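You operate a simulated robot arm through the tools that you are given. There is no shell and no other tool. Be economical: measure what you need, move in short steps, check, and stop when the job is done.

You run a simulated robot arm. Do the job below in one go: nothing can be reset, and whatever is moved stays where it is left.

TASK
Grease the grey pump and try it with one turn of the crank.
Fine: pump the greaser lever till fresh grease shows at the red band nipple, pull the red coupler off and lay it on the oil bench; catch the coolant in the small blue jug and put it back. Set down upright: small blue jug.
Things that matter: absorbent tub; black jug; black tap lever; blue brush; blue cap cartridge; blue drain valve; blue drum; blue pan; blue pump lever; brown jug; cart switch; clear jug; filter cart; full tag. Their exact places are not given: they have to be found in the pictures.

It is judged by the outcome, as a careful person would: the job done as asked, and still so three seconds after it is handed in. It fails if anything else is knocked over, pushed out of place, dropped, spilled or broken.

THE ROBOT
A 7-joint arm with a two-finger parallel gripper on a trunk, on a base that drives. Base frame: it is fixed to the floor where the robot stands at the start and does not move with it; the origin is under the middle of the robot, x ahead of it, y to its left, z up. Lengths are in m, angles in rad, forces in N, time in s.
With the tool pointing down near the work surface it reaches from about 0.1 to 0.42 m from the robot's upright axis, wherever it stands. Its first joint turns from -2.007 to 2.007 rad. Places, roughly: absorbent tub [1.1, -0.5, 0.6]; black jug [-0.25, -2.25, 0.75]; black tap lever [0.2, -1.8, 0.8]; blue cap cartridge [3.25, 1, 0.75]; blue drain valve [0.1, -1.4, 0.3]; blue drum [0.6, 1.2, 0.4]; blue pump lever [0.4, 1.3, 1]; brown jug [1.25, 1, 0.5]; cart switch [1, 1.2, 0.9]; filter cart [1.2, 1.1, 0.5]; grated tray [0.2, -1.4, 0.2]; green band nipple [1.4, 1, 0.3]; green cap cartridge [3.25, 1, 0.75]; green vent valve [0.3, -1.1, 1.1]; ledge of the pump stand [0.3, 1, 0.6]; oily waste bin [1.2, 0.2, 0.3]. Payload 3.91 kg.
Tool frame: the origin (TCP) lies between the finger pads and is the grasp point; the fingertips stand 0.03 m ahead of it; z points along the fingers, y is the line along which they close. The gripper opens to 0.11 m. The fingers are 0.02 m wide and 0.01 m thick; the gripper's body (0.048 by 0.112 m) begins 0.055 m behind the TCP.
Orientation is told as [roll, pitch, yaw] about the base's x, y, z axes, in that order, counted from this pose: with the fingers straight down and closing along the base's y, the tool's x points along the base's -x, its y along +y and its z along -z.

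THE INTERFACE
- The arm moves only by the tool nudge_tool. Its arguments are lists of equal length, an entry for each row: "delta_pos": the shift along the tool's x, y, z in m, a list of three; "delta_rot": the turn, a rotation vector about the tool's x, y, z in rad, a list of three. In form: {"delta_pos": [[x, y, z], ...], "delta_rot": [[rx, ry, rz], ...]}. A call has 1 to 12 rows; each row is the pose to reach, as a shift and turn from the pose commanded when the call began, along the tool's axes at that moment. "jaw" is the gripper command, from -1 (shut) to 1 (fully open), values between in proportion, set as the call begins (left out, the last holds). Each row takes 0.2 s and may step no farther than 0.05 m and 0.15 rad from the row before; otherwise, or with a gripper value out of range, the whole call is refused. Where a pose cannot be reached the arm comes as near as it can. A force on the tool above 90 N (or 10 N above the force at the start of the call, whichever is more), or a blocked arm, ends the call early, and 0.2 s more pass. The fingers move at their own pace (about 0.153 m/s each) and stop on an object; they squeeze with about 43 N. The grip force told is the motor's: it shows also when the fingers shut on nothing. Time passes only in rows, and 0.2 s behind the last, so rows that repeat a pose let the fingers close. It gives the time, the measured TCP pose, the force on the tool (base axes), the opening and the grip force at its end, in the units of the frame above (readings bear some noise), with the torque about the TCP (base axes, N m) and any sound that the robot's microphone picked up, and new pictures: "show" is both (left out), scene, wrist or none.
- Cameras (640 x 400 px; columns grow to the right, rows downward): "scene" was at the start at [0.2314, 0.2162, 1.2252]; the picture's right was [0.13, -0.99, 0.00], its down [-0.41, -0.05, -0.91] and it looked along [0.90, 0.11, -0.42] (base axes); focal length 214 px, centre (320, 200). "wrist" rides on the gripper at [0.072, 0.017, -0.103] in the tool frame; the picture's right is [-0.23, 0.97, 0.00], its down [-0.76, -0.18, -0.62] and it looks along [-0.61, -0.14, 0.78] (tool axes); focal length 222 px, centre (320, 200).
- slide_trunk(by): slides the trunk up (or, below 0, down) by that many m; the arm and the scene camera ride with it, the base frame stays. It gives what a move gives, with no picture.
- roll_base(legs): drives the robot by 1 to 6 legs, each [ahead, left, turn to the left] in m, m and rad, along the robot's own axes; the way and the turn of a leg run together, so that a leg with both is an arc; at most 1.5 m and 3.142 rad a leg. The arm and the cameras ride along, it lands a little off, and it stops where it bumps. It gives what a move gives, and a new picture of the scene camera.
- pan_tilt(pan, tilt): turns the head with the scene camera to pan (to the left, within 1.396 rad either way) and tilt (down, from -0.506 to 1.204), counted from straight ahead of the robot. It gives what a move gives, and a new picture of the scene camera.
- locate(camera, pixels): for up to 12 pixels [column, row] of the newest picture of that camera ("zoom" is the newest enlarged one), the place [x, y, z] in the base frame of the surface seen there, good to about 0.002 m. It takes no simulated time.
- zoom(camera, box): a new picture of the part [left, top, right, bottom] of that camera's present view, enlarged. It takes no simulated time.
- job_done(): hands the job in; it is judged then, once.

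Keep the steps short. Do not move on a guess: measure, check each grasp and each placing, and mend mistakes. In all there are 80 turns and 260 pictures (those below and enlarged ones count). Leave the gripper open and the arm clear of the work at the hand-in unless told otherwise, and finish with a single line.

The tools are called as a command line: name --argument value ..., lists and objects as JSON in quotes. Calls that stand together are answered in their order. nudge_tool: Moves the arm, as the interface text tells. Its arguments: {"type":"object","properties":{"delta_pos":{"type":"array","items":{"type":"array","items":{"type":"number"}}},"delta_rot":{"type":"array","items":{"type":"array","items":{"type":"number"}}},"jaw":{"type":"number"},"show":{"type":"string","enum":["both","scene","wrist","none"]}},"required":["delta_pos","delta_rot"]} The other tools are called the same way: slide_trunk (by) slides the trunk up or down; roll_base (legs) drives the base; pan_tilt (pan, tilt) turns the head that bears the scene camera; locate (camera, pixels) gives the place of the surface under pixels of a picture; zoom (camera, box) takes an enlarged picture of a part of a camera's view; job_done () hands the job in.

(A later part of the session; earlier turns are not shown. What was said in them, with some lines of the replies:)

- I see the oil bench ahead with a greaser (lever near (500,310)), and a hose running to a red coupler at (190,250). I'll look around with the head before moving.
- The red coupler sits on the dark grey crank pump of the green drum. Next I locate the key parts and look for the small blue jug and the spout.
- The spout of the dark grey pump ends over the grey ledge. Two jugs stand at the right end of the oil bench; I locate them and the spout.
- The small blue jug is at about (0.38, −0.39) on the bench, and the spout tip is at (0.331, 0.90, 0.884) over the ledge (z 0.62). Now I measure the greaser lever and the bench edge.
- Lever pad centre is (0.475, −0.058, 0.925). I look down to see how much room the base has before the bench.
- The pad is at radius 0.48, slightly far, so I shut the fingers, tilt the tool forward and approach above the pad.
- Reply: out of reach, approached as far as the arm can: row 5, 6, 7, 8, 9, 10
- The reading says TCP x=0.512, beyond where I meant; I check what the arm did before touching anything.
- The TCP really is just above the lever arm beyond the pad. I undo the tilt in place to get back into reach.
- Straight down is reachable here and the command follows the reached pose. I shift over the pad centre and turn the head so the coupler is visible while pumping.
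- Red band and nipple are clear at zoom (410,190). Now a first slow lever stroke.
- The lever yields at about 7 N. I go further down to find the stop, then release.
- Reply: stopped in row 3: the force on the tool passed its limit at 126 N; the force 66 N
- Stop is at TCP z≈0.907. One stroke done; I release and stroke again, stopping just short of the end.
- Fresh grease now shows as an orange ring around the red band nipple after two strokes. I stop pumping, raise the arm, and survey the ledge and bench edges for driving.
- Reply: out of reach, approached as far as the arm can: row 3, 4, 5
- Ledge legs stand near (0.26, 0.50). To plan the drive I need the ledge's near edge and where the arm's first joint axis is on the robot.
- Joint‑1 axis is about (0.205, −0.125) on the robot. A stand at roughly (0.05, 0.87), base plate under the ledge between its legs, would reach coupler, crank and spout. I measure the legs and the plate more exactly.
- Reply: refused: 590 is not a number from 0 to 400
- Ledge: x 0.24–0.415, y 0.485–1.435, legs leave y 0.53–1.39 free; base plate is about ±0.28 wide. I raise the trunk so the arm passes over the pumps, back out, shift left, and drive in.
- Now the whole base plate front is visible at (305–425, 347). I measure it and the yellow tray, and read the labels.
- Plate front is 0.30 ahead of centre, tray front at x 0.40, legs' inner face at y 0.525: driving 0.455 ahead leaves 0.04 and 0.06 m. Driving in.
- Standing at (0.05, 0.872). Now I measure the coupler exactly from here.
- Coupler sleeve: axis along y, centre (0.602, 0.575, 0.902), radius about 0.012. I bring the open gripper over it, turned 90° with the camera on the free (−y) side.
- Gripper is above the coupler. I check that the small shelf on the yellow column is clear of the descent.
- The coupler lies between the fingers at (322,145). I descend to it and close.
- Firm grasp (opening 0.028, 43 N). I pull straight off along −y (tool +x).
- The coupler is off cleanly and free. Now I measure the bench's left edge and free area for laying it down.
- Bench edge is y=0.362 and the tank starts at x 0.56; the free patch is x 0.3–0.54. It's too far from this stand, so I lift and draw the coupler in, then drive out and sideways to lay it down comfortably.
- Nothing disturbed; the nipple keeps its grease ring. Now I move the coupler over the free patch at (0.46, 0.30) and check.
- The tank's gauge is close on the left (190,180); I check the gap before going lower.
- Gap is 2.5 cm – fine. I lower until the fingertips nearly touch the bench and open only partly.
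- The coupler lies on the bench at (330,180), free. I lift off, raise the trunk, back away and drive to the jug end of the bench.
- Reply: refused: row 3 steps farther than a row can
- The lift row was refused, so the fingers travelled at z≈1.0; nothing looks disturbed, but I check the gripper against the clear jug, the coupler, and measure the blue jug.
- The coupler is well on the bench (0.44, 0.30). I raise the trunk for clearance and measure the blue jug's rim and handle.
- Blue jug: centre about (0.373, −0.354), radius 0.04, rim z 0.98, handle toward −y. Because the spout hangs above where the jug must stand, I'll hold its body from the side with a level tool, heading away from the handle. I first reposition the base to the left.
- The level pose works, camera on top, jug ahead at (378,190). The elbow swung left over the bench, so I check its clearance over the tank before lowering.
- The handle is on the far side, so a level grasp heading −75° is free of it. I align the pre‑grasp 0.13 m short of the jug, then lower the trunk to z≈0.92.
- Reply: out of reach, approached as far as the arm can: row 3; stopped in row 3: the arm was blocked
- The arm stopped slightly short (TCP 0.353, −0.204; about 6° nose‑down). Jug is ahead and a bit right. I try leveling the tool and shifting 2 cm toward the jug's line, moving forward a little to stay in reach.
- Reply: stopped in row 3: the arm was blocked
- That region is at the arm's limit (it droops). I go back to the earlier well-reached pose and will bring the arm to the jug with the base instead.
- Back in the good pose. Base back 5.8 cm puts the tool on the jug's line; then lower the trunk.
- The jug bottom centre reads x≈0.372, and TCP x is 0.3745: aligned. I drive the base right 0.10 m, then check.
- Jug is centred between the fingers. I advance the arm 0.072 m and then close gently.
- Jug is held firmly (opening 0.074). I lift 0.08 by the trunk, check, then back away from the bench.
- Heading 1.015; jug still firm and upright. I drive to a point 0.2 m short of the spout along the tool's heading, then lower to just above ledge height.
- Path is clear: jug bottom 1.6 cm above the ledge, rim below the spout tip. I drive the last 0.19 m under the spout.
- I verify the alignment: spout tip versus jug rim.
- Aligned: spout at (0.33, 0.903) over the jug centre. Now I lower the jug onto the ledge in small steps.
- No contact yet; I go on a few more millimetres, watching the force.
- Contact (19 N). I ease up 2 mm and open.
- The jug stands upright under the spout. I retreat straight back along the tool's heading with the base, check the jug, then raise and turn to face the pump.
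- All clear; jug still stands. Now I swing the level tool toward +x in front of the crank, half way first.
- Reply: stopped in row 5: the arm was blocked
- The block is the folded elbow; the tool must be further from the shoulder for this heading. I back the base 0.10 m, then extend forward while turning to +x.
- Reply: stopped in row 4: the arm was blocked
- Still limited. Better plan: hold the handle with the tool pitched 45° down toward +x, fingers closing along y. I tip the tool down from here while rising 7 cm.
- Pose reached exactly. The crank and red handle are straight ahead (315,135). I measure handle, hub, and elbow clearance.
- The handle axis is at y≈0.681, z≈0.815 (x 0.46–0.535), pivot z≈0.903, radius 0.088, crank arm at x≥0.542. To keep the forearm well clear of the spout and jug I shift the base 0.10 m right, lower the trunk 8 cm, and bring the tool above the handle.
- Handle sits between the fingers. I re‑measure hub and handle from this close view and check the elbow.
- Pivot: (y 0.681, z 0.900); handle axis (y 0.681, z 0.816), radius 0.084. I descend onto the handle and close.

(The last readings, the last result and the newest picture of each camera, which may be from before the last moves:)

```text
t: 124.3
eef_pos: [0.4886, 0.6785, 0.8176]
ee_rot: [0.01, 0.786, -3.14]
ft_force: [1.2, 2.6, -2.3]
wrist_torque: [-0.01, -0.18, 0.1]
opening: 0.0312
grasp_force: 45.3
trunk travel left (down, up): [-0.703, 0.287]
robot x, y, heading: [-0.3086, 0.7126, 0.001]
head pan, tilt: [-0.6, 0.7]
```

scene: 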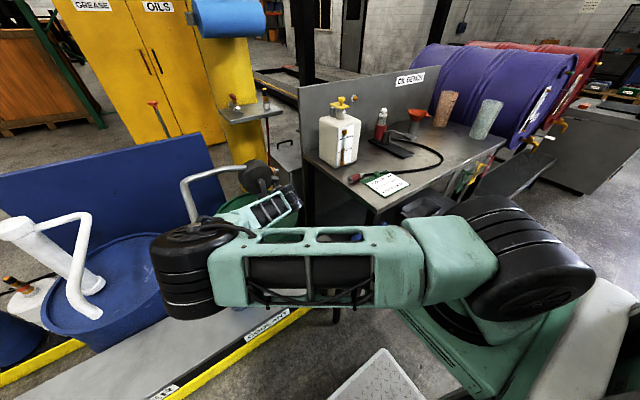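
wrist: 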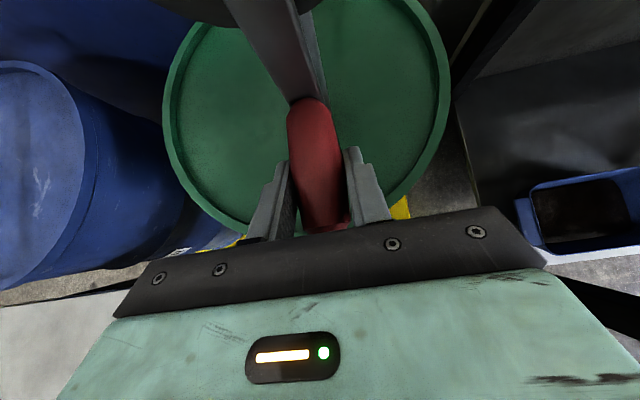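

Handle gripped (opening 0.031). I turn clockwise as seen facing the pump, a first quarter along the arc, radius 0.086.

nudge_tool --delta_pos '[[0.0021, -0.0223, -0.0021], [0.0081, -0.043, -0.0081], [0.0178, -0.0608, -0.0178], [0.0304, -0.0745, -0.0304], [0.045, -0.0831, -0.045], [0.0608, -0.086, -0.0608]]' --delta_rot '[[0, 0, 0], [0, 0, 0], [0, 0, 0], [0, 0, 0], [0, 0, 0], [0, 0, 0]]'

```text
t: 125.7
eef_pos: [0.4887, 0.7663, 0.905]
ee_rot: [0.011, 0.784, -3.139]
ft_force: [-31.3, 1.5, -1.8]
wrist_torque: [-0.02, 0.01, -0.02]
opening: 0.0313
grasp_force: 44.7
trunk travel left (down, up): [-0.703, 0.287]
robot x, y, heading: [-0.3119, 0.7122, 0.002]
head pan, tilt: [-0.6, 0.7]
```

scene: 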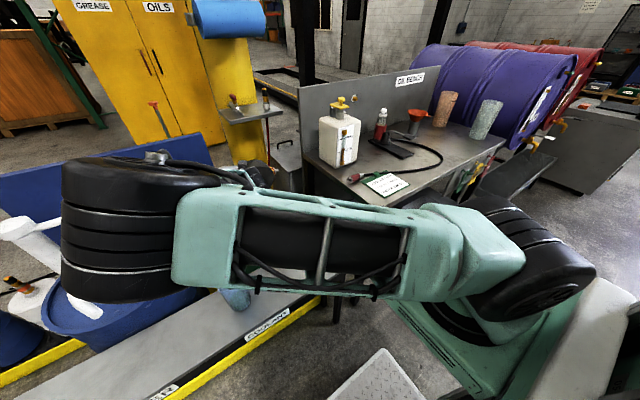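
wrist: 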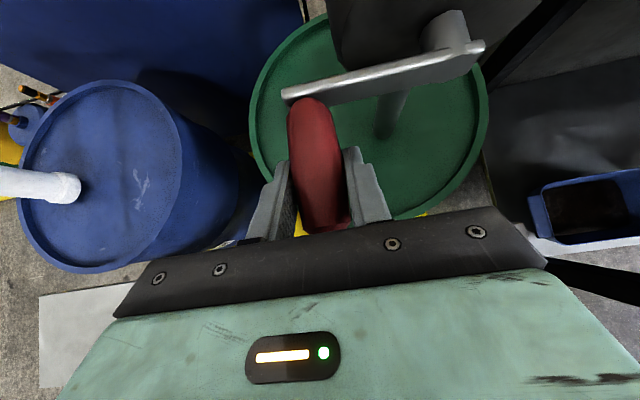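

Quarter turn done; the crank followed. I continue to the top, easing 3 mm back along the handle to relieve the axial 31 N.

nudge_tool --delta_pos '[[0.0139, 0.003, -0.0181], [0.0289, 0.0118, -0.0331], [0.0417, 0.0257, -0.0459], [0.0516, 0.0439, -0.0558], [0.0578, 0.065, -0.062], [0.0599, 0.0877, -0.0641]]' --delta_rot '[[0, 0, 0], [0, 0, 0], [0, 0, 0], [0, 0, 0], [0, 0, 0], [0, 0, 0]]'

```text
t: 127.1
eef_pos: [0.4882, 0.6804, 0.9885]
ee_rot: [0.012, 0.784, -3.139]
ft_force: [27.9, 1.9, -25.0]
wrist_torque: [0.01, 0.24, 0.01]
opening: 0.0314
grasp_force: 45.1
trunk travel left (down, up): [-0.703, 0.287]
robot x, y, heading: [-0.3067, 0.7119, -0.002]
head pan, tilt: [-0.6, 0.7]
```

scene: 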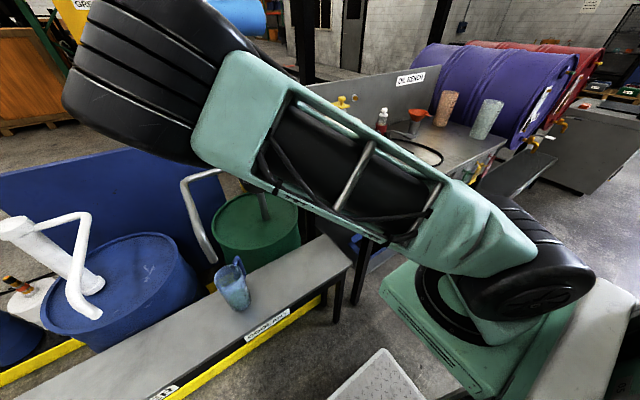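
wrist: 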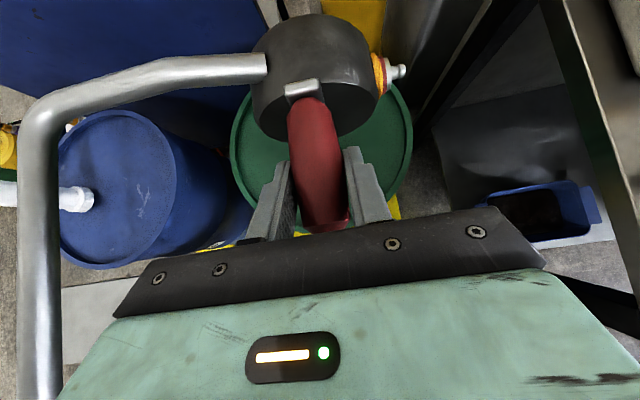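

At the top, half a turn done. I continue to the right side.

nudge_tool --delta_pos '[[-0.0021, 0.0226, 0.0036], [-0.0083, 0.0437, 0.0098], [-0.0181, 0.0619, 0.0196], [-0.0309, 0.0758, 0.0324], [-0.0458, 0.0845, 0.0473], [-0.0619, 0.0875, 0.0634]]' --delta_rot '[[0, 0, 0], [0, 0, 0], [0, 0, 0], [0, 0, 0], [0, 0, 0], [0, 0, 0]]'

zoom --camera "scene" --box '[160, 220, 340, 340]'

```text
t: 128.5
eef_pos: [0.4872, 0.5962, 0.903]
ee_rot: [0.005, 0.787, -3.135]
ft_force: [10.6, 34.2, 2.2]
wrist_torque: [0.17, 0.22, 0.11]
opening: 0.0311
grasp_force: 45.5
trunk travel left (down, up): [-0.703, 0.287]
robot x, y, heading: [-0.3085, 0.7152, -0.001]
head pan, tilt: [-0.6, 0.7]
```

scene: 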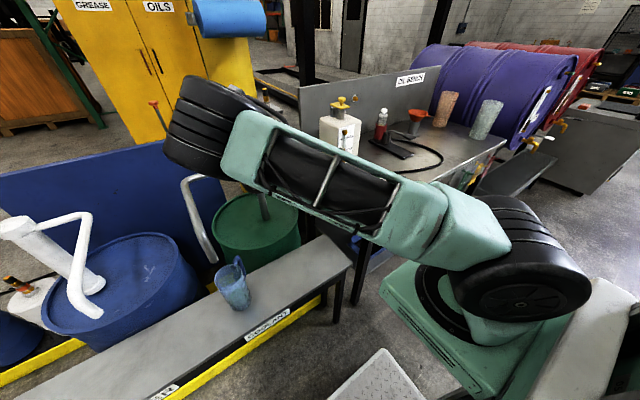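
wrist: 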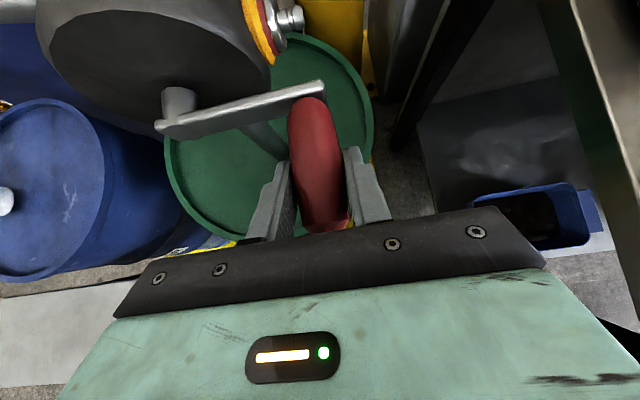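

```text
3.33 times, centred on (250, 280) of scene
```

zoom: 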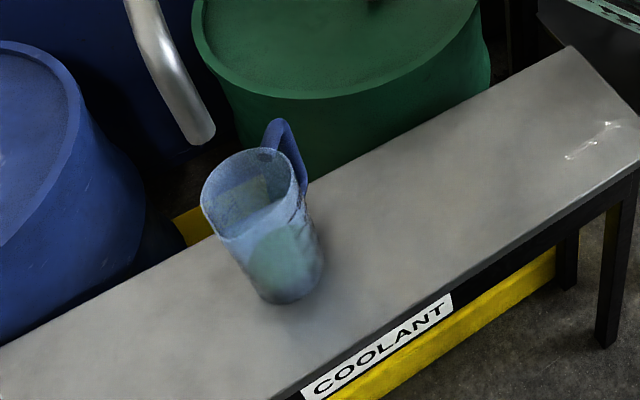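

Coolant (greenish) is collecting in the jug. Last quarter down to the starting position.

nudge_tool --delta_pos '[[-0.0157, -0.0049, 0.0157], [-0.0304, -0.0133, 0.0304], [-0.043, -0.0267, 0.043], [-0.0527, -0.0443, 0.0527], [-0.0587, -0.0646, 0.0587], [-0.0608, -0.0875, 0.0608], [-0.0608, -0.0875, 0.0608]]' --delta_rot '[[0, 0, 0], [0, 0, 0], [0, 0, 0], [0, 0, 0], [0, 0, 0], [0, 0, 0], [0, 0, 0]]'

zoom --camera "scene" --box '[160, 180, 340, 340]'

```text
t: 130.1
eef_pos: [0.487, 0.6765, 0.8164]
ee_rot: [0.013, 0.785, 3.143]
ft_force: [6.1, -1.9, 14.9]
wrist_torque: [0.0, -0.81, -0.5]
opening: 0.0313
grasp_force: 45.3
trunk travel left (down, up): [-0.703, 0.287]
robot x, y, heading: [-0.3105, 0.712, -0.005]
head pan, tilt: [-0.6, 0.7]
```

scene: 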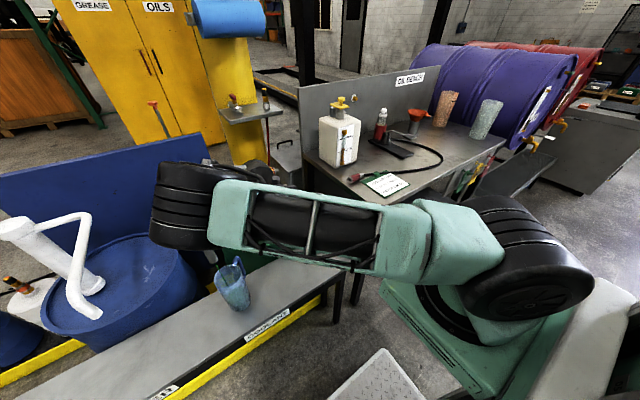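
wrist: 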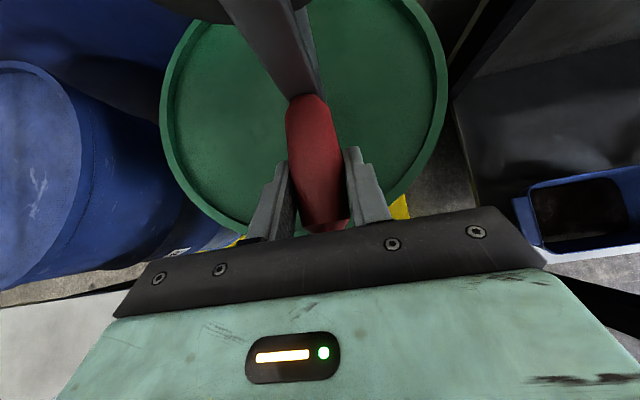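

```text
2.50 times, centred on (250, 260) of scene
```

zoom: 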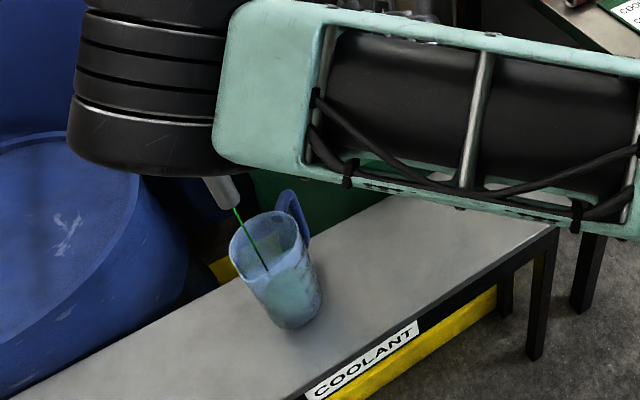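

A green stream still runs neatly into the jug. The handle is about 1° short, so I finish the turn (5 mm) and wait.

nudge_tool --delta_pos '[[0, -0.006, 0], [0, -0.006, 0], [0, -0.006, 0], [0, -0.006, 0], [0, -0.006, 0], [0, -0.006, 0], [0, -0.006, 0], [0, -0.006, 0]]' --delta_rot '[[0, 0, 0], [0, 0, 0], [0, 0, 0], [0, 0, 0], [0, 0, 0], [0, 0, 0], [0, 0, 0], [0, 0, 0]]' --show "none"

zoom --camera "scene" --box '[190, 220, 290, 320]'

```text
t: 131.9
eef_pos: [0.488, 0.6835, 0.8167]
ee_rot: [0.011, 0.785, -3.141]
ft_force: [-4.3, -1.2, 17.4]
wrist_torque: [0.03, -0.26, -0.13]
opening: 0.031
grasp_force: 45.3
trunk travel left (down, up): [-0.703, 0.287]
robot x, y, heading: [-0.3091, 0.7085, 0.0]
head pan, tilt: [-0.6, 0.7]
```

```text
4.00 times, centred on (240, 270) of scene
```

zoom: 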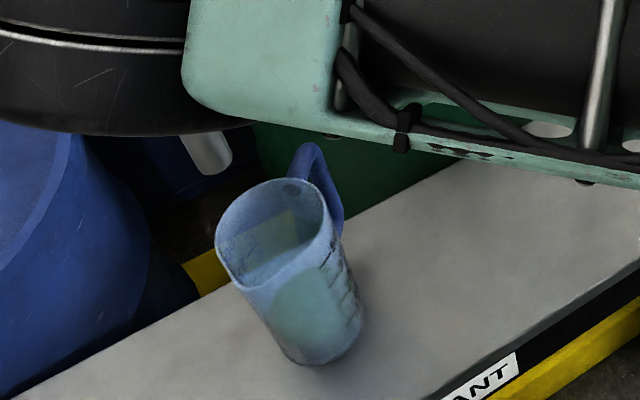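

The stream has stopped; jug holds roughly 250 ml, all inside. I open and withdraw from the handle, then back the base off and raise.

nudge_tool --delta_pos '[[0, 0, 0], [0, 0, 0], [0, 0, -0.03], [0, 0, -0.07], [0, 0, -0.11], [0, 0, -0.15]]' --delta_rot '[[0, 0, 0], [0, 0, 0], [0, 0, 0], [0, 0, 0], [0, 0, 0], [0, 0, 0]]' --jaw 1 --show "wrist"

slide_trunk --by 0.1

roll_base --legs '[[-0.25, 0, 0]]'

```text
t: 133.3
eef_pos: [0.3824, 0.6847, 0.9225]
ee_rot: [0.01, 0.785, -3.138]
ft_force: [-0.2, 0.7, -1.6]
wrist_torque: [0.01, 0.02, -0.01]
opening: 0.1099
grasp_force: 0.0
trunk travel left (down, up): [-0.703, 0.287]
robot x, y, heading: [-0.3112, 0.7118, -0.003]
head pan, tilt: [-0.6, 0.7]
```

wrist: 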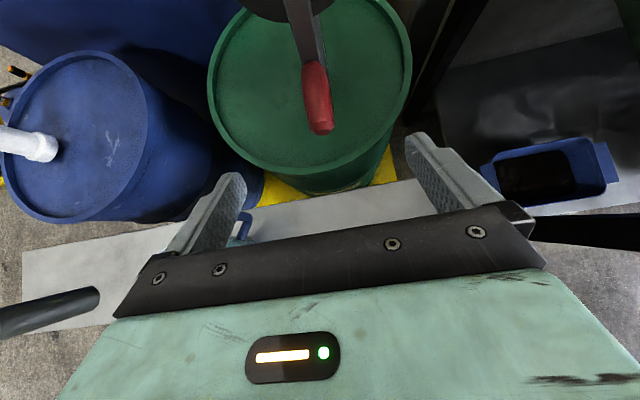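

```text
t: 134.7
eef_pos: [0.3811, 0.6858, 1.0234]
ee_rot: [0.011, 0.786, -3.14]
ft_force: [0.4, -0.4, 0.4]
wrist_torque: [0.01, 0.0, -0.02]
opening: 0.1097
grasp_force: 0.0
trunk travel left (down, up): [-0.803, 0.187]
robot x, y, heading: [-0.3076, 0.7073, 0.002]
head pan, tilt: [-0.6, 0.7]
```

```text
t: 136.5
eef_pos: [0.1333, 0.6847, 1.0232]
ee_rot: [0.009, 0.786, 3.141]
ft_force: [0.2, -0.5, 0.3]
wrist_torque: [-0.01, 0.0, -0.03]
opening: 0.1099
grasp_force: 0.2
trunk travel left (down, up): [-0.803, 0.187]
robot x, y, heading: [-0.5569, 0.7151, -0.005]
head pan, tilt: [-0.6, 0.7]
```

scene: 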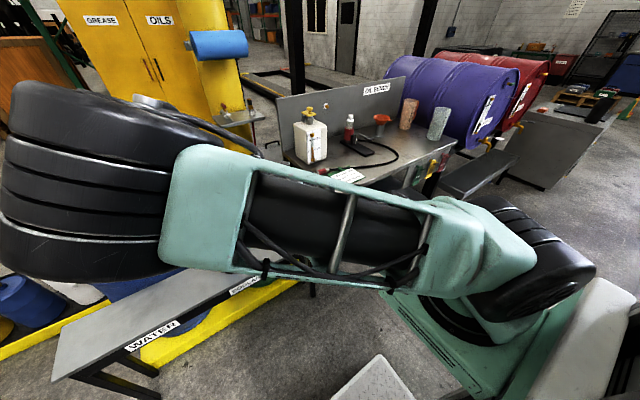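

Now I swing the arm back to the level sideways pose used for the jug.

nudge_tool --delta_pos '[[-0.0096, 0.0278, -0.0073], [-0.0192, 0.0555, -0.0145], [-0.0288, 0.0833, -0.0218], [-0.0383, 0.111, -0.029], [-0.0479, 0.1388, -0.0363], [-0.0575, 0.1665, -0.0435], [-0.0671, 0.1943, -0.0508], [-0.0767, 0.222, -0.058], [-0.0863, 0.2498, -0.0653], [-0.0958, 0.2775, -0.0725], [-0.1054, 0.3053, -0.0798], [-0.115, 0.333, -0.087]]' --delta_rot '[[-0.1236, 0.0512, 0.0512], [-0.2471, 0.1023, 0.1023], [-0.3707, 0.1535, 0.1535], [-0.4942, 0.2047, 0.2047], [-0.6178, 0.2558, 0.2558], [-0.7413, 0.307, 0.307], [-0.8649, 0.3582, 0.3582], [-0.9884, 0.4093, 0.4093], [-1.112, 0.4605, 0.4605], [-1.2355, 0.5117, 0.5117], [-1.3591, 0.5628, 0.5628], [-1.4826, 0.614, 0.614]]'

```text
t: 139.1
eef_pos: [-0.0117, 0.3522, 1.0041]
ee_rot: [-3.081, 1.561, -1.522]
ft_force: [-0.3, 0.3, 0.3]
wrist_torque: [0.06, 0.03, 0.03]
opening: 0.1098
grasp_force: 0.1
trunk travel left (down, up): [-0.803, 0.187]
robot x, y, heading: [-0.5569, 0.7145, 0.002]
head pan, tilt: [-0.6, 0.7]
```

scene: 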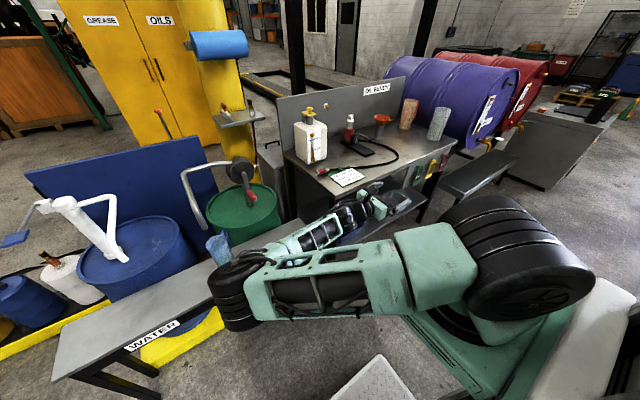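
wrist: 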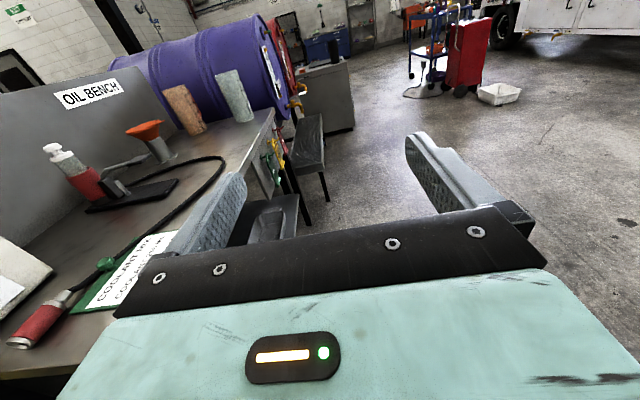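

Arm is back in the level pose. I turn the base +1.0 rad and go to the pre-grasp spot, then lower the trunk.

roll_base --legs '[[0, 0, 1.0], [0.092, -0.035, 0]]'

slide_trunk --by -0.28

nudge_tool --delta_pos '[[0, 0, 0]]' --delta_rot '[[0, 0, 0]]' --show "both"

zoom --camera "wrist" --box '[160, 40, 480, 240]'

```text
t: 142.7
eef_pos: [0.1263, 1.0263, 1.0046]
ee_rot: [3.099, 1.564, -0.636]
ft_force: [0.3, -0.4, 0.2]
wrist_torque: [-0.03, -0.02, 0.0]
opening: 0.1102
grasp_force: 0.1
trunk travel left (down, up): [-0.803, 0.187]
robot x, y, heading: [-0.4742, 0.7726, 0.979]
head pan, tilt: [-0.6, 0.7]
```

scene: 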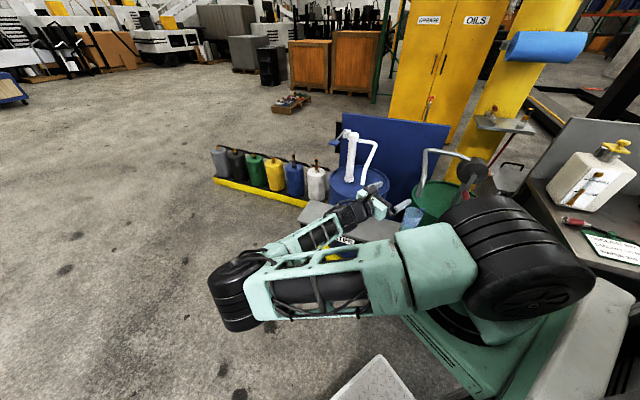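

```text
t: 145.6
eef_pos: [0.1257, 1.0262, 0.7248]
ee_rot: [3.096, 1.564, -0.638]
ft_force: [-0.7, 0.0, -1.0]
wrist_torque: [-0.02, 0.0, -0.01]
opening: 0.1101
grasp_force: 0.1
trunk travel left (down, up): [-0.523, 0.467]
robot x, y, heading: [-0.4768, 0.7711, 0.984]
head pan, tilt: [-0.6, 0.7]
```

```text
t: 146.0
eef_pos: [0.1276, 1.0268, 0.7246]
ee_rot: [3.096, 1.564, -0.639]
ft_force: [0.1, -0.5, -0.6]
wrist_torque: [0.0, 0.0, 0.01]
opening: 0.11
grasp_force: 0.0
trunk travel left (down, up): [-0.523, 0.467]
robot x, y, heading: [-0.4778, 0.7699, 0.978]
head pan, tilt: [-0.6, 0.7]
```

scene: 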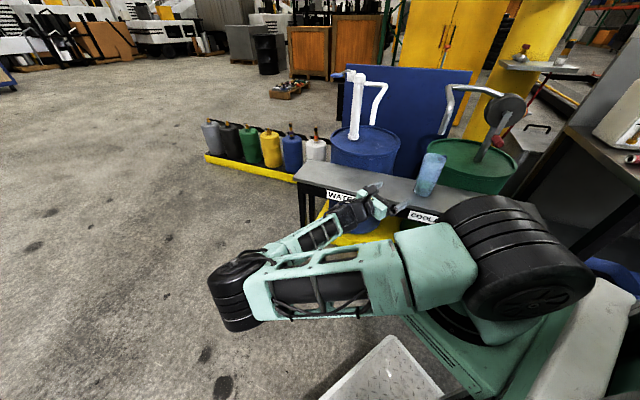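
wrist: 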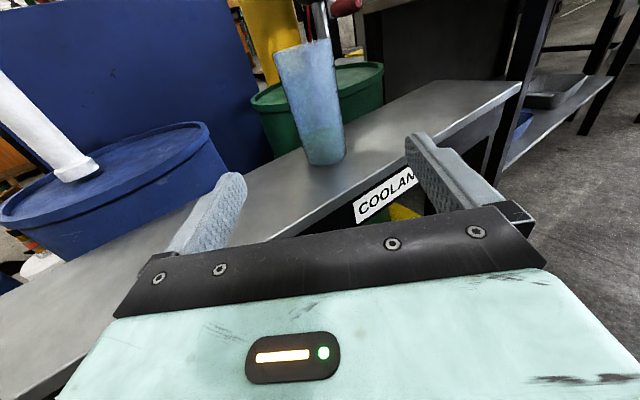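

```text
2.00 times, centred on (320, 140) of wrist
```

zoom: 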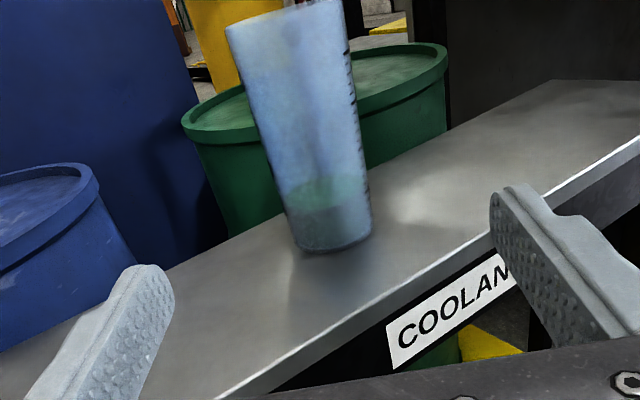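

Jug is upright with coolant about a quarter full. TCP needs 0.24 m along the tool heading; I drive it in, jaws open.

roll_base --legs '[[0.0085, -0.15, 0]]'

nudge_tool --delta_pos '[[0, 0, 0]]' --delta_rot '[[0, 0, 0]]' --show "wrist"

locate --camera "wrist" --pixels '[[330, 190], [300, 160], [360, 150], [330, 160], [320, 210], [345, 205], [300, 200], [370, 190]]'

```text
t: 147.3
eef_pos: [0.2546, 0.9517, 0.725]
ee_rot: [3.103, 1.563, -0.634]
ft_force: [0.0, -0.6, 0.6]
wrist_torque: [-0.04, -0.01, 0.02]
opening: 0.11
grasp_force: 0.1
trunk travel left (down, up): [-0.523, 0.467]
robot x, y, heading: [-0.3502, 0.6956, 0.984]
head pan, tilt: [-0.6, 0.7]
```

scene: 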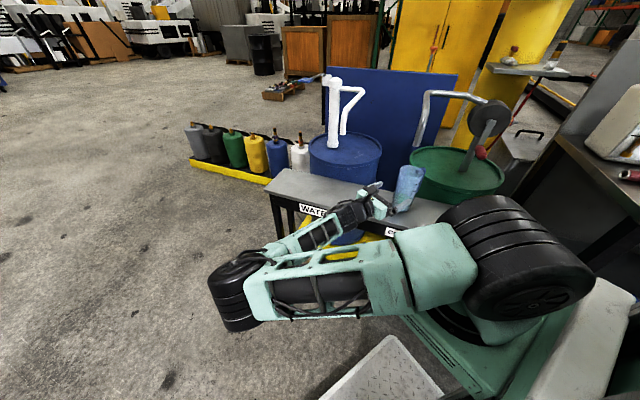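

```text
t: 147.7
eef_pos: [0.2548, 0.9509, 0.7239]
ee_rot: [3.082, 1.562, -0.653]
ft_force: [-0.3, -0.1, 0.0]
wrist_torque: [-0.01, 0.02, -0.03]
opening: 0.11
grasp_force: 0.0
trunk travel left (down, up): [-0.523, 0.467]
robot x, y, heading: [-0.3482, 0.6932, 0.983]
head pan, tilt: [-0.6, 0.7]
```

wrist: 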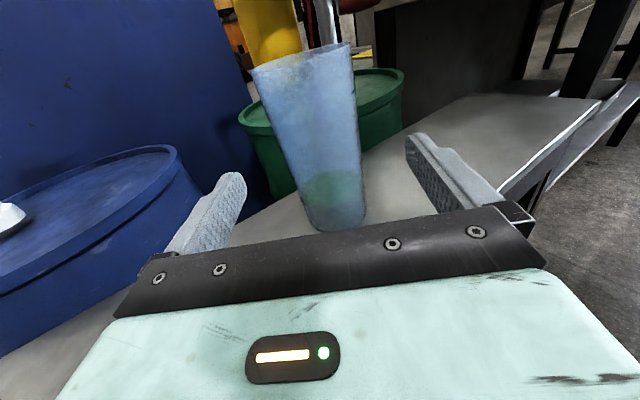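

```text
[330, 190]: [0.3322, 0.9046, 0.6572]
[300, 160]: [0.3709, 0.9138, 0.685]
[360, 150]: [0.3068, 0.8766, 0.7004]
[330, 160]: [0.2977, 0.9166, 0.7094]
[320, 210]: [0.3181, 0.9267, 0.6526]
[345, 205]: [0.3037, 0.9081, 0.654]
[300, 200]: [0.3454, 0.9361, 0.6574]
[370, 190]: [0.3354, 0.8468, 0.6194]
```

Centred (lateral error ≈0). I advance the arm 0.088 m and close on the jug.

nudge_tool --delta_pos '[[0, 0, 0.03], [0, 0, 0.06], [0, 0, 0.088]]' --delta_rot '[[0, 0, 0], [0, 0, 0], [0, 0, 0]]' --show "wrist"

nudge_tool --delta_pos '[[0, 0, 0], [0, 0, 0], [0, 0, 0]]' --delta_rot '[[0, 0, 0], [0, 0, 0], [0, 0, 0]]' --jaw -1 --show "wrist"

```text
t: 148.5
eef_pos: [0.323, 0.9216, 0.7232]
ee_rot: [-0.77, 1.516, 1.798]
ft_force: [0.1, 0.2, 0.4]
wrist_torque: [0.02, 0.0, 0.0]
opening: 0.1101
grasp_force: 0.1
trunk travel left (down, up): [-0.523, 0.467]
robot x, y, heading: [-0.3472, 0.6952, 0.982]
head pan, tilt: [-0.6, 0.7]
```

wrist: 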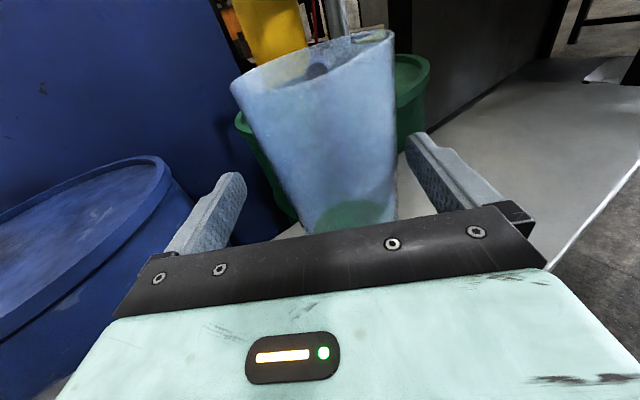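

```text
t: 149.3
eef_pos: [0.3238, 0.9165, 0.7244]
ee_rot: [-0.864, 1.518, 1.694]
ft_force: [0.4, 0.9, -0.3]
wrist_torque: [0.03, 0.06, -0.03]
opening: 0.0748
grasp_force: 42.7
trunk travel left (down, up): [-0.523, 0.467]
robot x, y, heading: [-0.3462, 0.6964, 0.981]
head pan, tilt: [-0.6, 0.7]
```

wrist: 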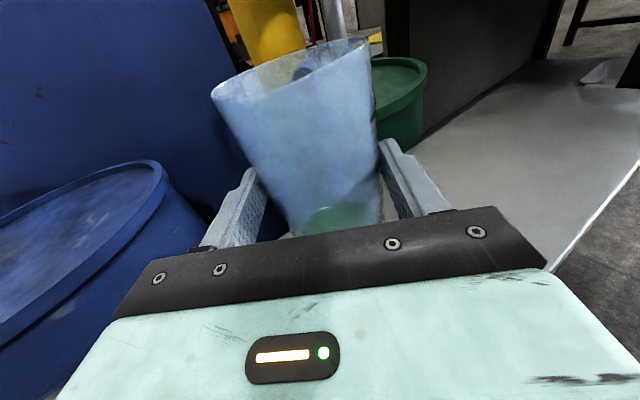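

The jug is gripped (opening 0.0748). I lift 3 cm by the trunk—still under the spout—and check it hangs upright.

slide_trunk --by 0.03

zoom --camera "scene" --box '[340, 110, 460, 240]'

zoom --camera "wrist" --box '[160, 20, 480, 240]'

```text
t: 150.1
eef_pos: [0.326, 0.9142, 0.7548]
ee_rot: [-0.915, 1.518, 1.637]
ft_force: [0.0, -0.3, -1.0]
wrist_torque: [0.05, 0.05, 0.02]
opening: 0.0745
grasp_force: 43.4
trunk travel left (down, up): [-0.553, 0.437]
robot x, y, heading: [-0.346, 0.696, 0.982]
head pan, tilt: [-0.6, 0.7]
```

```text
3.08 times, centred on (400, 175) of scene
```

zoom: 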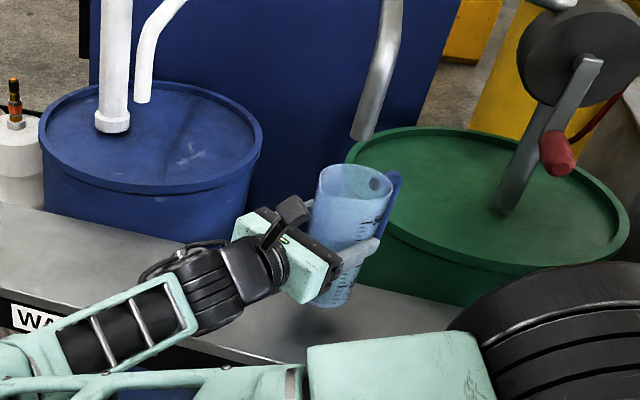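

```text
1.82 times, centred on (320, 130) of wrist
```

zoom: 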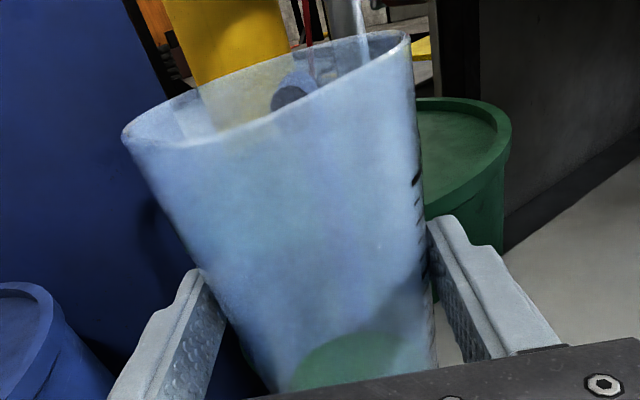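

Upright and secure. I back out along the tool heading, then raise to carrying height.

roll_base --legs '[[0, 0.25, 0]]'

slide_trunk --by 0.25

roll_base --legs '[[0, 0, -0.982]]'

nudge_tool --delta_pos '[[0, 0, 0]]' --delta_rot '[[0, 0, 0]]' --show "wrist"

```text
t: 151.9
eef_pos: [0.1187, 1.0511, 0.7557]
ee_rot: [-0.937, 1.517, 1.605]
ft_force: [-0.3, 0.1, -2.5]
wrist_torque: [0.06, 0.07, -0.04]
opening: 0.0743
grasp_force: 43.3
trunk travel left (down, up): [-0.553, 0.437]
robot x, y, heading: [-0.5552, 0.833, 0.979]
head pan, tilt: [-0.6, 0.7]
```

scene: 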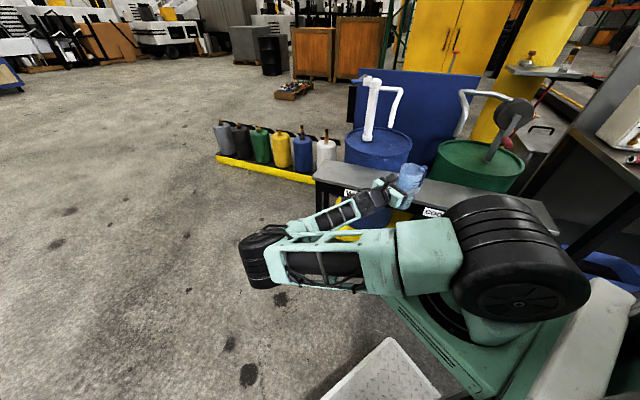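

```text
t: 154.5
eef_pos: [0.1189, 1.0523, 1.0061]
ee_rot: [-0.92, 1.512, 1.626]
ft_force: [-0.5, -0.2, -2.6]
wrist_torque: [0.07, 0.03, 0.01]
opening: 0.0739
grasp_force: 43.0
trunk travel left (down, up): [-0.803, 0.187]
robot x, y, heading: [-0.555, 0.8354, 0.979]
head pan, tilt: [-0.6, 0.7]
```

```text
t: 157.4
eef_pos: [-0.0003, 0.3944, 1.0064]
ee_rot: [-0.923, 1.511, 0.641]
ft_force: [-0.5, 0.5, -1.8]
wrist_torque: [0.07, -0.03, 0.0]
opening: 0.0742
grasp_force: 43.6
trunk travel left (down, up): [-0.803, 0.187]
robot x, y, heading: [-0.5564, 0.8341, -0.005]
head pan, tilt: [-0.6, 0.7]
```

scene: 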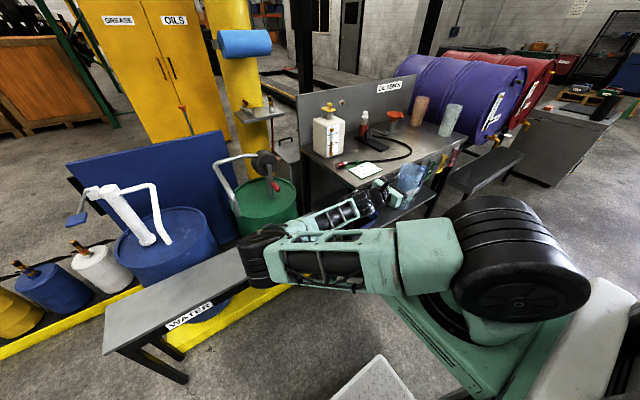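

```text
t: 157.8
eef_pos: [-0.0002, 0.3962, 1.0065]
ee_rot: [-0.913, 1.509, 0.649]
ft_force: [-0.2, -0.2, -1.9]
wrist_torque: [0.06, 0.01, 0.02]
opening: 0.0743
grasp_force: 43.6
trunk travel left (down, up): [-0.803, 0.187]
robot x, y, heading: [-0.5534, 0.8348, -0.004]
head pan, tilt: [-0.6, 0.7]
```

wrist: 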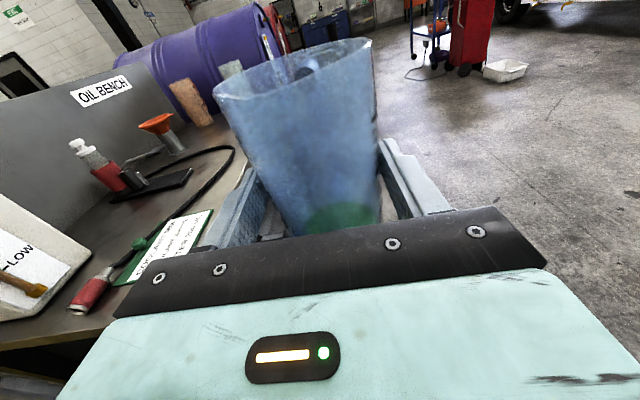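

Coolant steady. I drive right to the jug's line, check, and then go forward over the bench.

roll_base --legs '[[0, -0.745, 0.004]]'

pan_tilt --pan -0.35 --tilt 0.8

```text
t: 161.9
eef_pos: [-0.0007, -0.3583, 1.0058]
ee_rot: [-0.92, 1.511, 0.645]
ft_force: [0.9, 0.0, -2.3]
wrist_torque: [0.1, 0.02, 0.03]
opening: 0.0745
grasp_force: 42.8
trunk travel left (down, up): [-0.803, 0.187]
robot x, y, heading: [-0.5551, 0.0818, 0.003]
head pan, tilt: [-0.6, 0.7]
```

scene: 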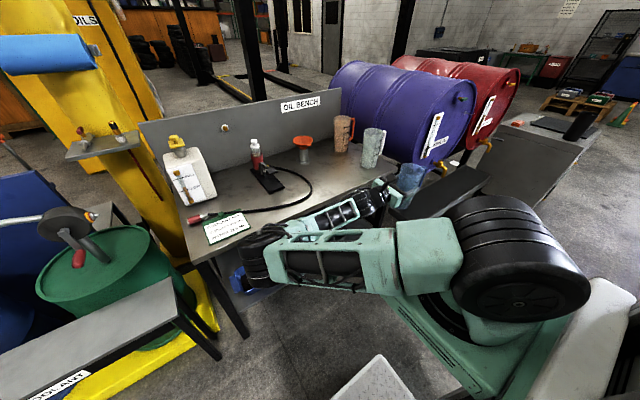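

```text
t: 162.6
eef_pos: [0.0003, -0.3588, 1.0061]
ee_rot: [-0.917, 1.509, 0.648]
ft_force: [0.5, -0.7, -2.4]
wrist_torque: [0.07, -0.01, -0.04]
opening: 0.0744
grasp_force: 43.3
trunk travel left (down, up): [-0.803, 0.187]
robot x, y, heading: [-0.5551, 0.0823, -0.004]
head pan, tilt: [-0.351, 0.799]
```

scene: 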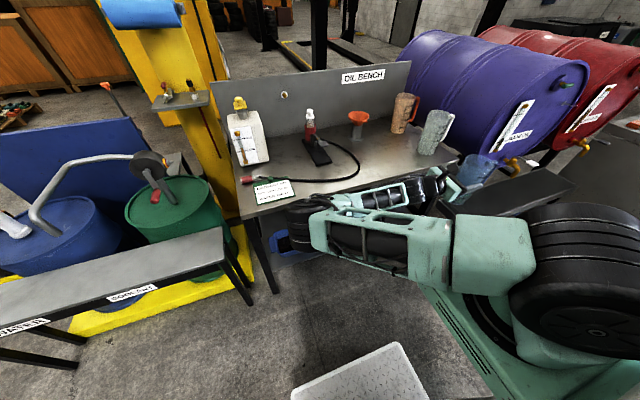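

Forward 0.376 m and 8 mm left to the original spot.

roll_base --legs '[[0.376, 0.0085, 0]]'

slide_trunk --by -0.075

zoom --camera "scene" --box '[340, 80, 520, 230]'

```text
t: 165.1
eef_pos: [0.3848, -0.3508, 1.0053]
ee_rot: [-0.917, 1.511, 0.648]
ft_force: [0.4, -0.4, -1.9]
wrist_torque: [0.04, -0.01, 0.02]
opening: 0.0742
grasp_force: 43.2
trunk travel left (down, up): [-0.803, 0.187]
robot x, y, heading: [-0.1716, 0.0885, -0.006]
head pan, tilt: [-0.351, 0.799]
```

scene: 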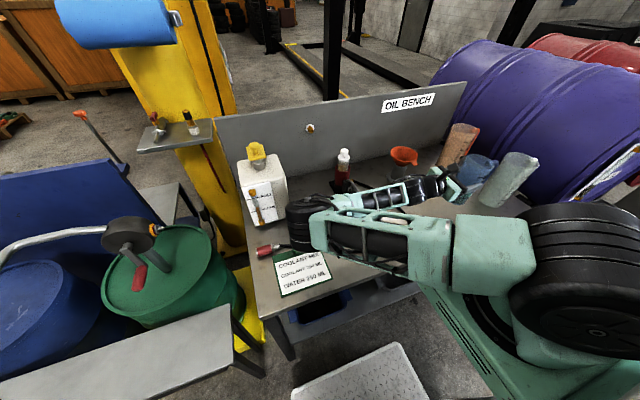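

```text
t: 166.2
eef_pos: [0.3846, -0.3495, 0.9305]
ee_rot: [-0.92, 1.509, 0.65]
ft_force: [-0.6, 0.8, -0.7]
wrist_torque: [0.08, 0.0, -0.03]
opening: 0.0741
grasp_force: 42.9
trunk travel left (down, up): [-0.728, 0.262]
robot x, y, heading: [-0.1734, 0.0878, 0.001]
head pan, tilt: [-0.351, 0.799]
```

```text
2.67 times, centred on (430, 155) of scene
```

zoom: 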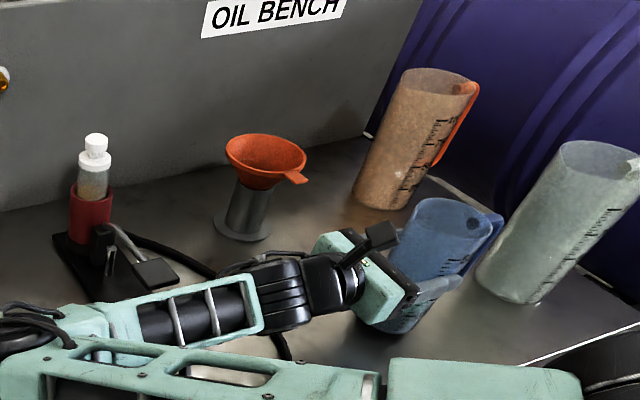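

9 mm too far in x; I correct with the arm and lower the last millimetres until contact.

nudge_tool --delta_pos '[[0, 0.009, 0], [-0.003, 0.009, 0], [-0.005, 0.009, 0], [-0.0065, 0.009, 0]]' --delta_rot '[[0, 0, 0], [0, 0, 0], [0, 0, 0], [0, 0, 0]]' --show "wrist"

```text
t: 167.2
eef_pos: [0.3768, -0.349, 0.9243]
ee_rot: [-0.891, 1.497, 0.673]
ft_force: [-1.0, 0.1, -2.0]
wrist_torque: [0.05, 0.0, 0.03]
opening: 0.0742
grasp_force: 42.9
trunk travel left (down, up): [-0.728, 0.262]
robot x, y, heading: [-0.1714, 0.087, -0.006]
head pan, tilt: [-0.351, 0.799]
```

wrist: 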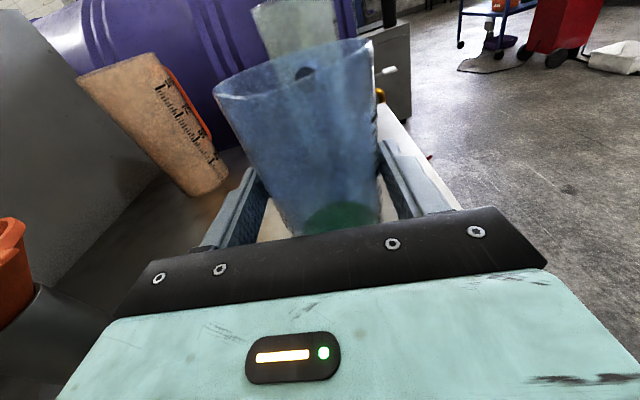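

No contact yet (−2 N is the coolant's weight). I lower further in tiny trunk steps.

slide_trunk --by -0.003

slide_trunk --by -0.002

```text
t: 167.7
eef_pos: [0.3774, -0.3471, 0.9226]
ee_rot: [-0.933, 1.496, 0.631]
ft_force: [0.9, -3.9, 12.8]
wrist_torque: [-0.86, 0.33, 0.18]
opening: 0.0742
grasp_force: 43.2
trunk travel left (down, up): [-0.725, 0.265]
robot x, y, heading: [-0.1713, 0.0902, -0.002]
head pan, tilt: [-0.351, 0.799]
```

```text
t: 168.2
eef_pos: [0.3783, -0.3462, 0.9235]
ee_rot: [-0.963, 1.498, 0.603]
ft_force: [0.9, -3.5, 27.6]
wrist_torque: [-1.2, 0.79, 0.1]
opening: 0.0743
grasp_force: 42.5
trunk travel left (down, up): [-0.723, 0.267]
robot x, y, heading: [-0.1745, 0.088, 0.004]
head pan, tilt: [-0.351, 0.799]
```

Contact made. I ease up slightly, then open.

slide_trunk --by 0.003

nudge_tool --delta_pos '[[0, 0, 0], [0, 0, 0], [0, 0, 0]]' --delta_rot '[[0, 0, 0], [0, 0, 0], [0, 0, 0]]' --jaw 1 --show "both"

```text
t: 168.7
eef_pos: [0.378, -0.3467, 0.9232]
ee_rot: [-0.898, 1.496, 0.668]
ft_force: [-1.6, -2.3, 17.5]
wrist_torque: [-0.71, 0.75, -0.01]
opening: 0.074
grasp_force: 43.4
trunk travel left (down, up): [-0.726, 0.264]
robot x, y, heading: [-0.1709, 0.0888, -0.001]
head pan, tilt: [-0.351, 0.799]
```

```text
t: 169.5
eef_pos: [0.3789, -0.347, 0.9221]
ee_rot: [-0.886, 1.497, 0.68]
ft_force: [-0.5, -0.1, 0.0]
wrist_torque: [-0.03, 0.02, -0.01]
opening: 0.1101
grasp_force: 0.1
trunk travel left (down, up): [-0.726, 0.264]
robot x, y, heading: [-0.1756, 0.0884, -0.003]
head pan, tilt: [-0.351, 0.799]
5 turns are left
```

scene: 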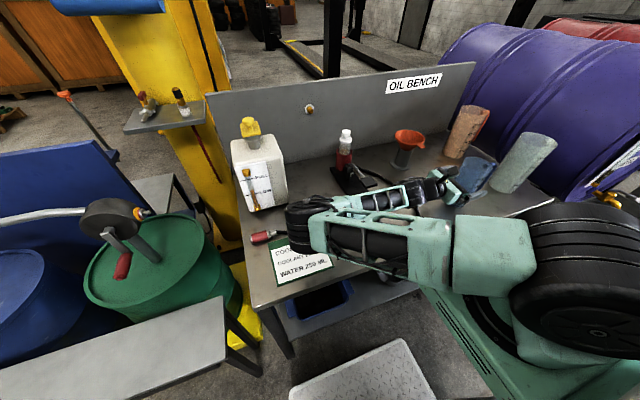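
wrist: 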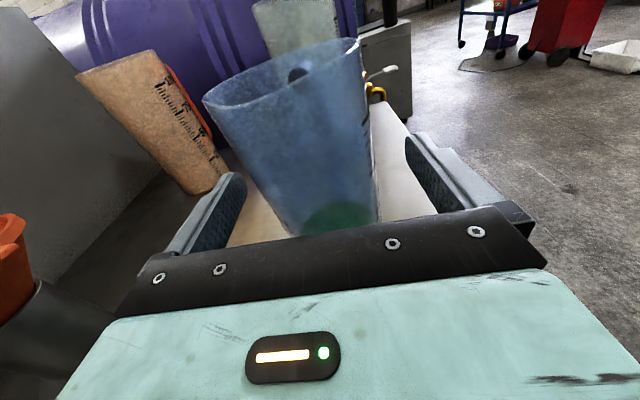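

The jug stands upright on its old spot, coolant inside. I withdraw straight back, then raise and back off.

roll_base --legs '[[0, 0.155, 0]]'

slide_trunk --by 0.15

roll_base --legs '[[-0.3, 0, 0]]'

zoom --camera "scene" --box '[200, 60, 540, 290]'

```text
t: 170.9
eef_pos: [0.3771, -0.1933, 0.9232]
ee_rot: [-0.895, 1.496, 0.668]
ft_force: [-0.8, 0.0, 0.6]
wrist_torque: [0.01, -0.01, -0.01]
opening: 0.1099
grasp_force: 0.1
trunk travel left (down, up): [-0.726, 0.264]
robot x, y, heading: [-0.1712, 0.2392, -0.008]
head pan, tilt: [-0.351, 0.799]
```

scene: 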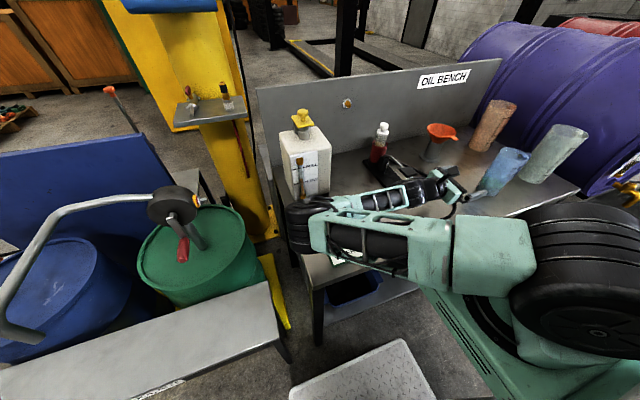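

```text
t: 172.7
eef_pos: [0.3775, -0.1921, 1.0719]
ee_rot: [-0.893, 1.495, 0.67]
ft_force: [-1.3, 0.2, 0.5]
wrist_torque: [0.01, -0.01, -0.02]
opening: 0.1102
grasp_force: 0.0
trunk travel left (down, up): [-0.876, 0.114]
robot x, y, heading: [-0.1766, 0.2449, -0.005]
head pan, tilt: [-0.351, 0.799]
```

```text
t: 174.8
eef_pos: [0.0696, -0.1927, 1.0732]
ee_rot: [-0.892, 1.495, 0.669]
ft_force: [0.1, -0.6, 0.0]
wrist_torque: [0.01, 0.01, 0.02]
opening: 0.1098
grasp_force: 0.2
trunk travel left (down, up): [-0.876, 0.114]
robot x, y, heading: [-0.4808, 0.2454, -0.005]
head pan, tilt: [-0.351, 0.799]
```

scene: 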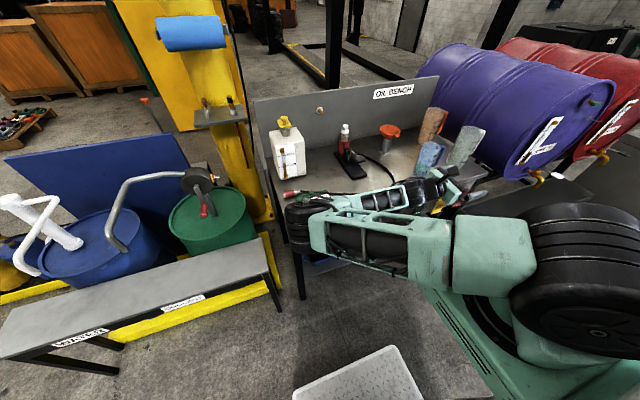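

```text
1.74 times, centred on (370, 175) of scene
4 turns are left
```

zoom: 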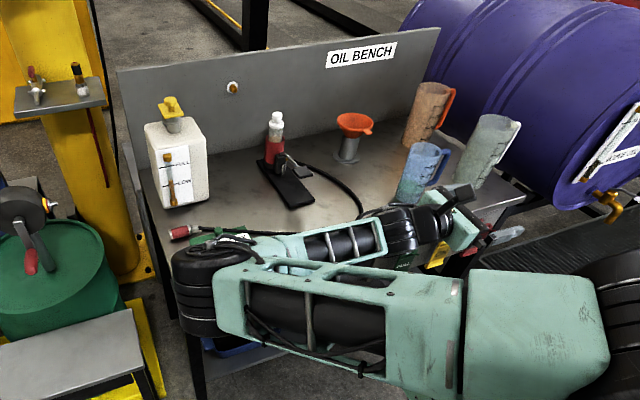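

All is standing as it should: the jug is upright in its place with the coolant in it, the coupler lies on the oil bench, grease shows at the nipple, the crank is back where it started, and the gripper is open and clear. I hand in.

job_done

```text
The job is handed in.
```

The grey pump is greased and tried with one full crank turn, the red coupler lies on the oil bench, and the small blue jug holding the caught coolant is back upright on its spot.
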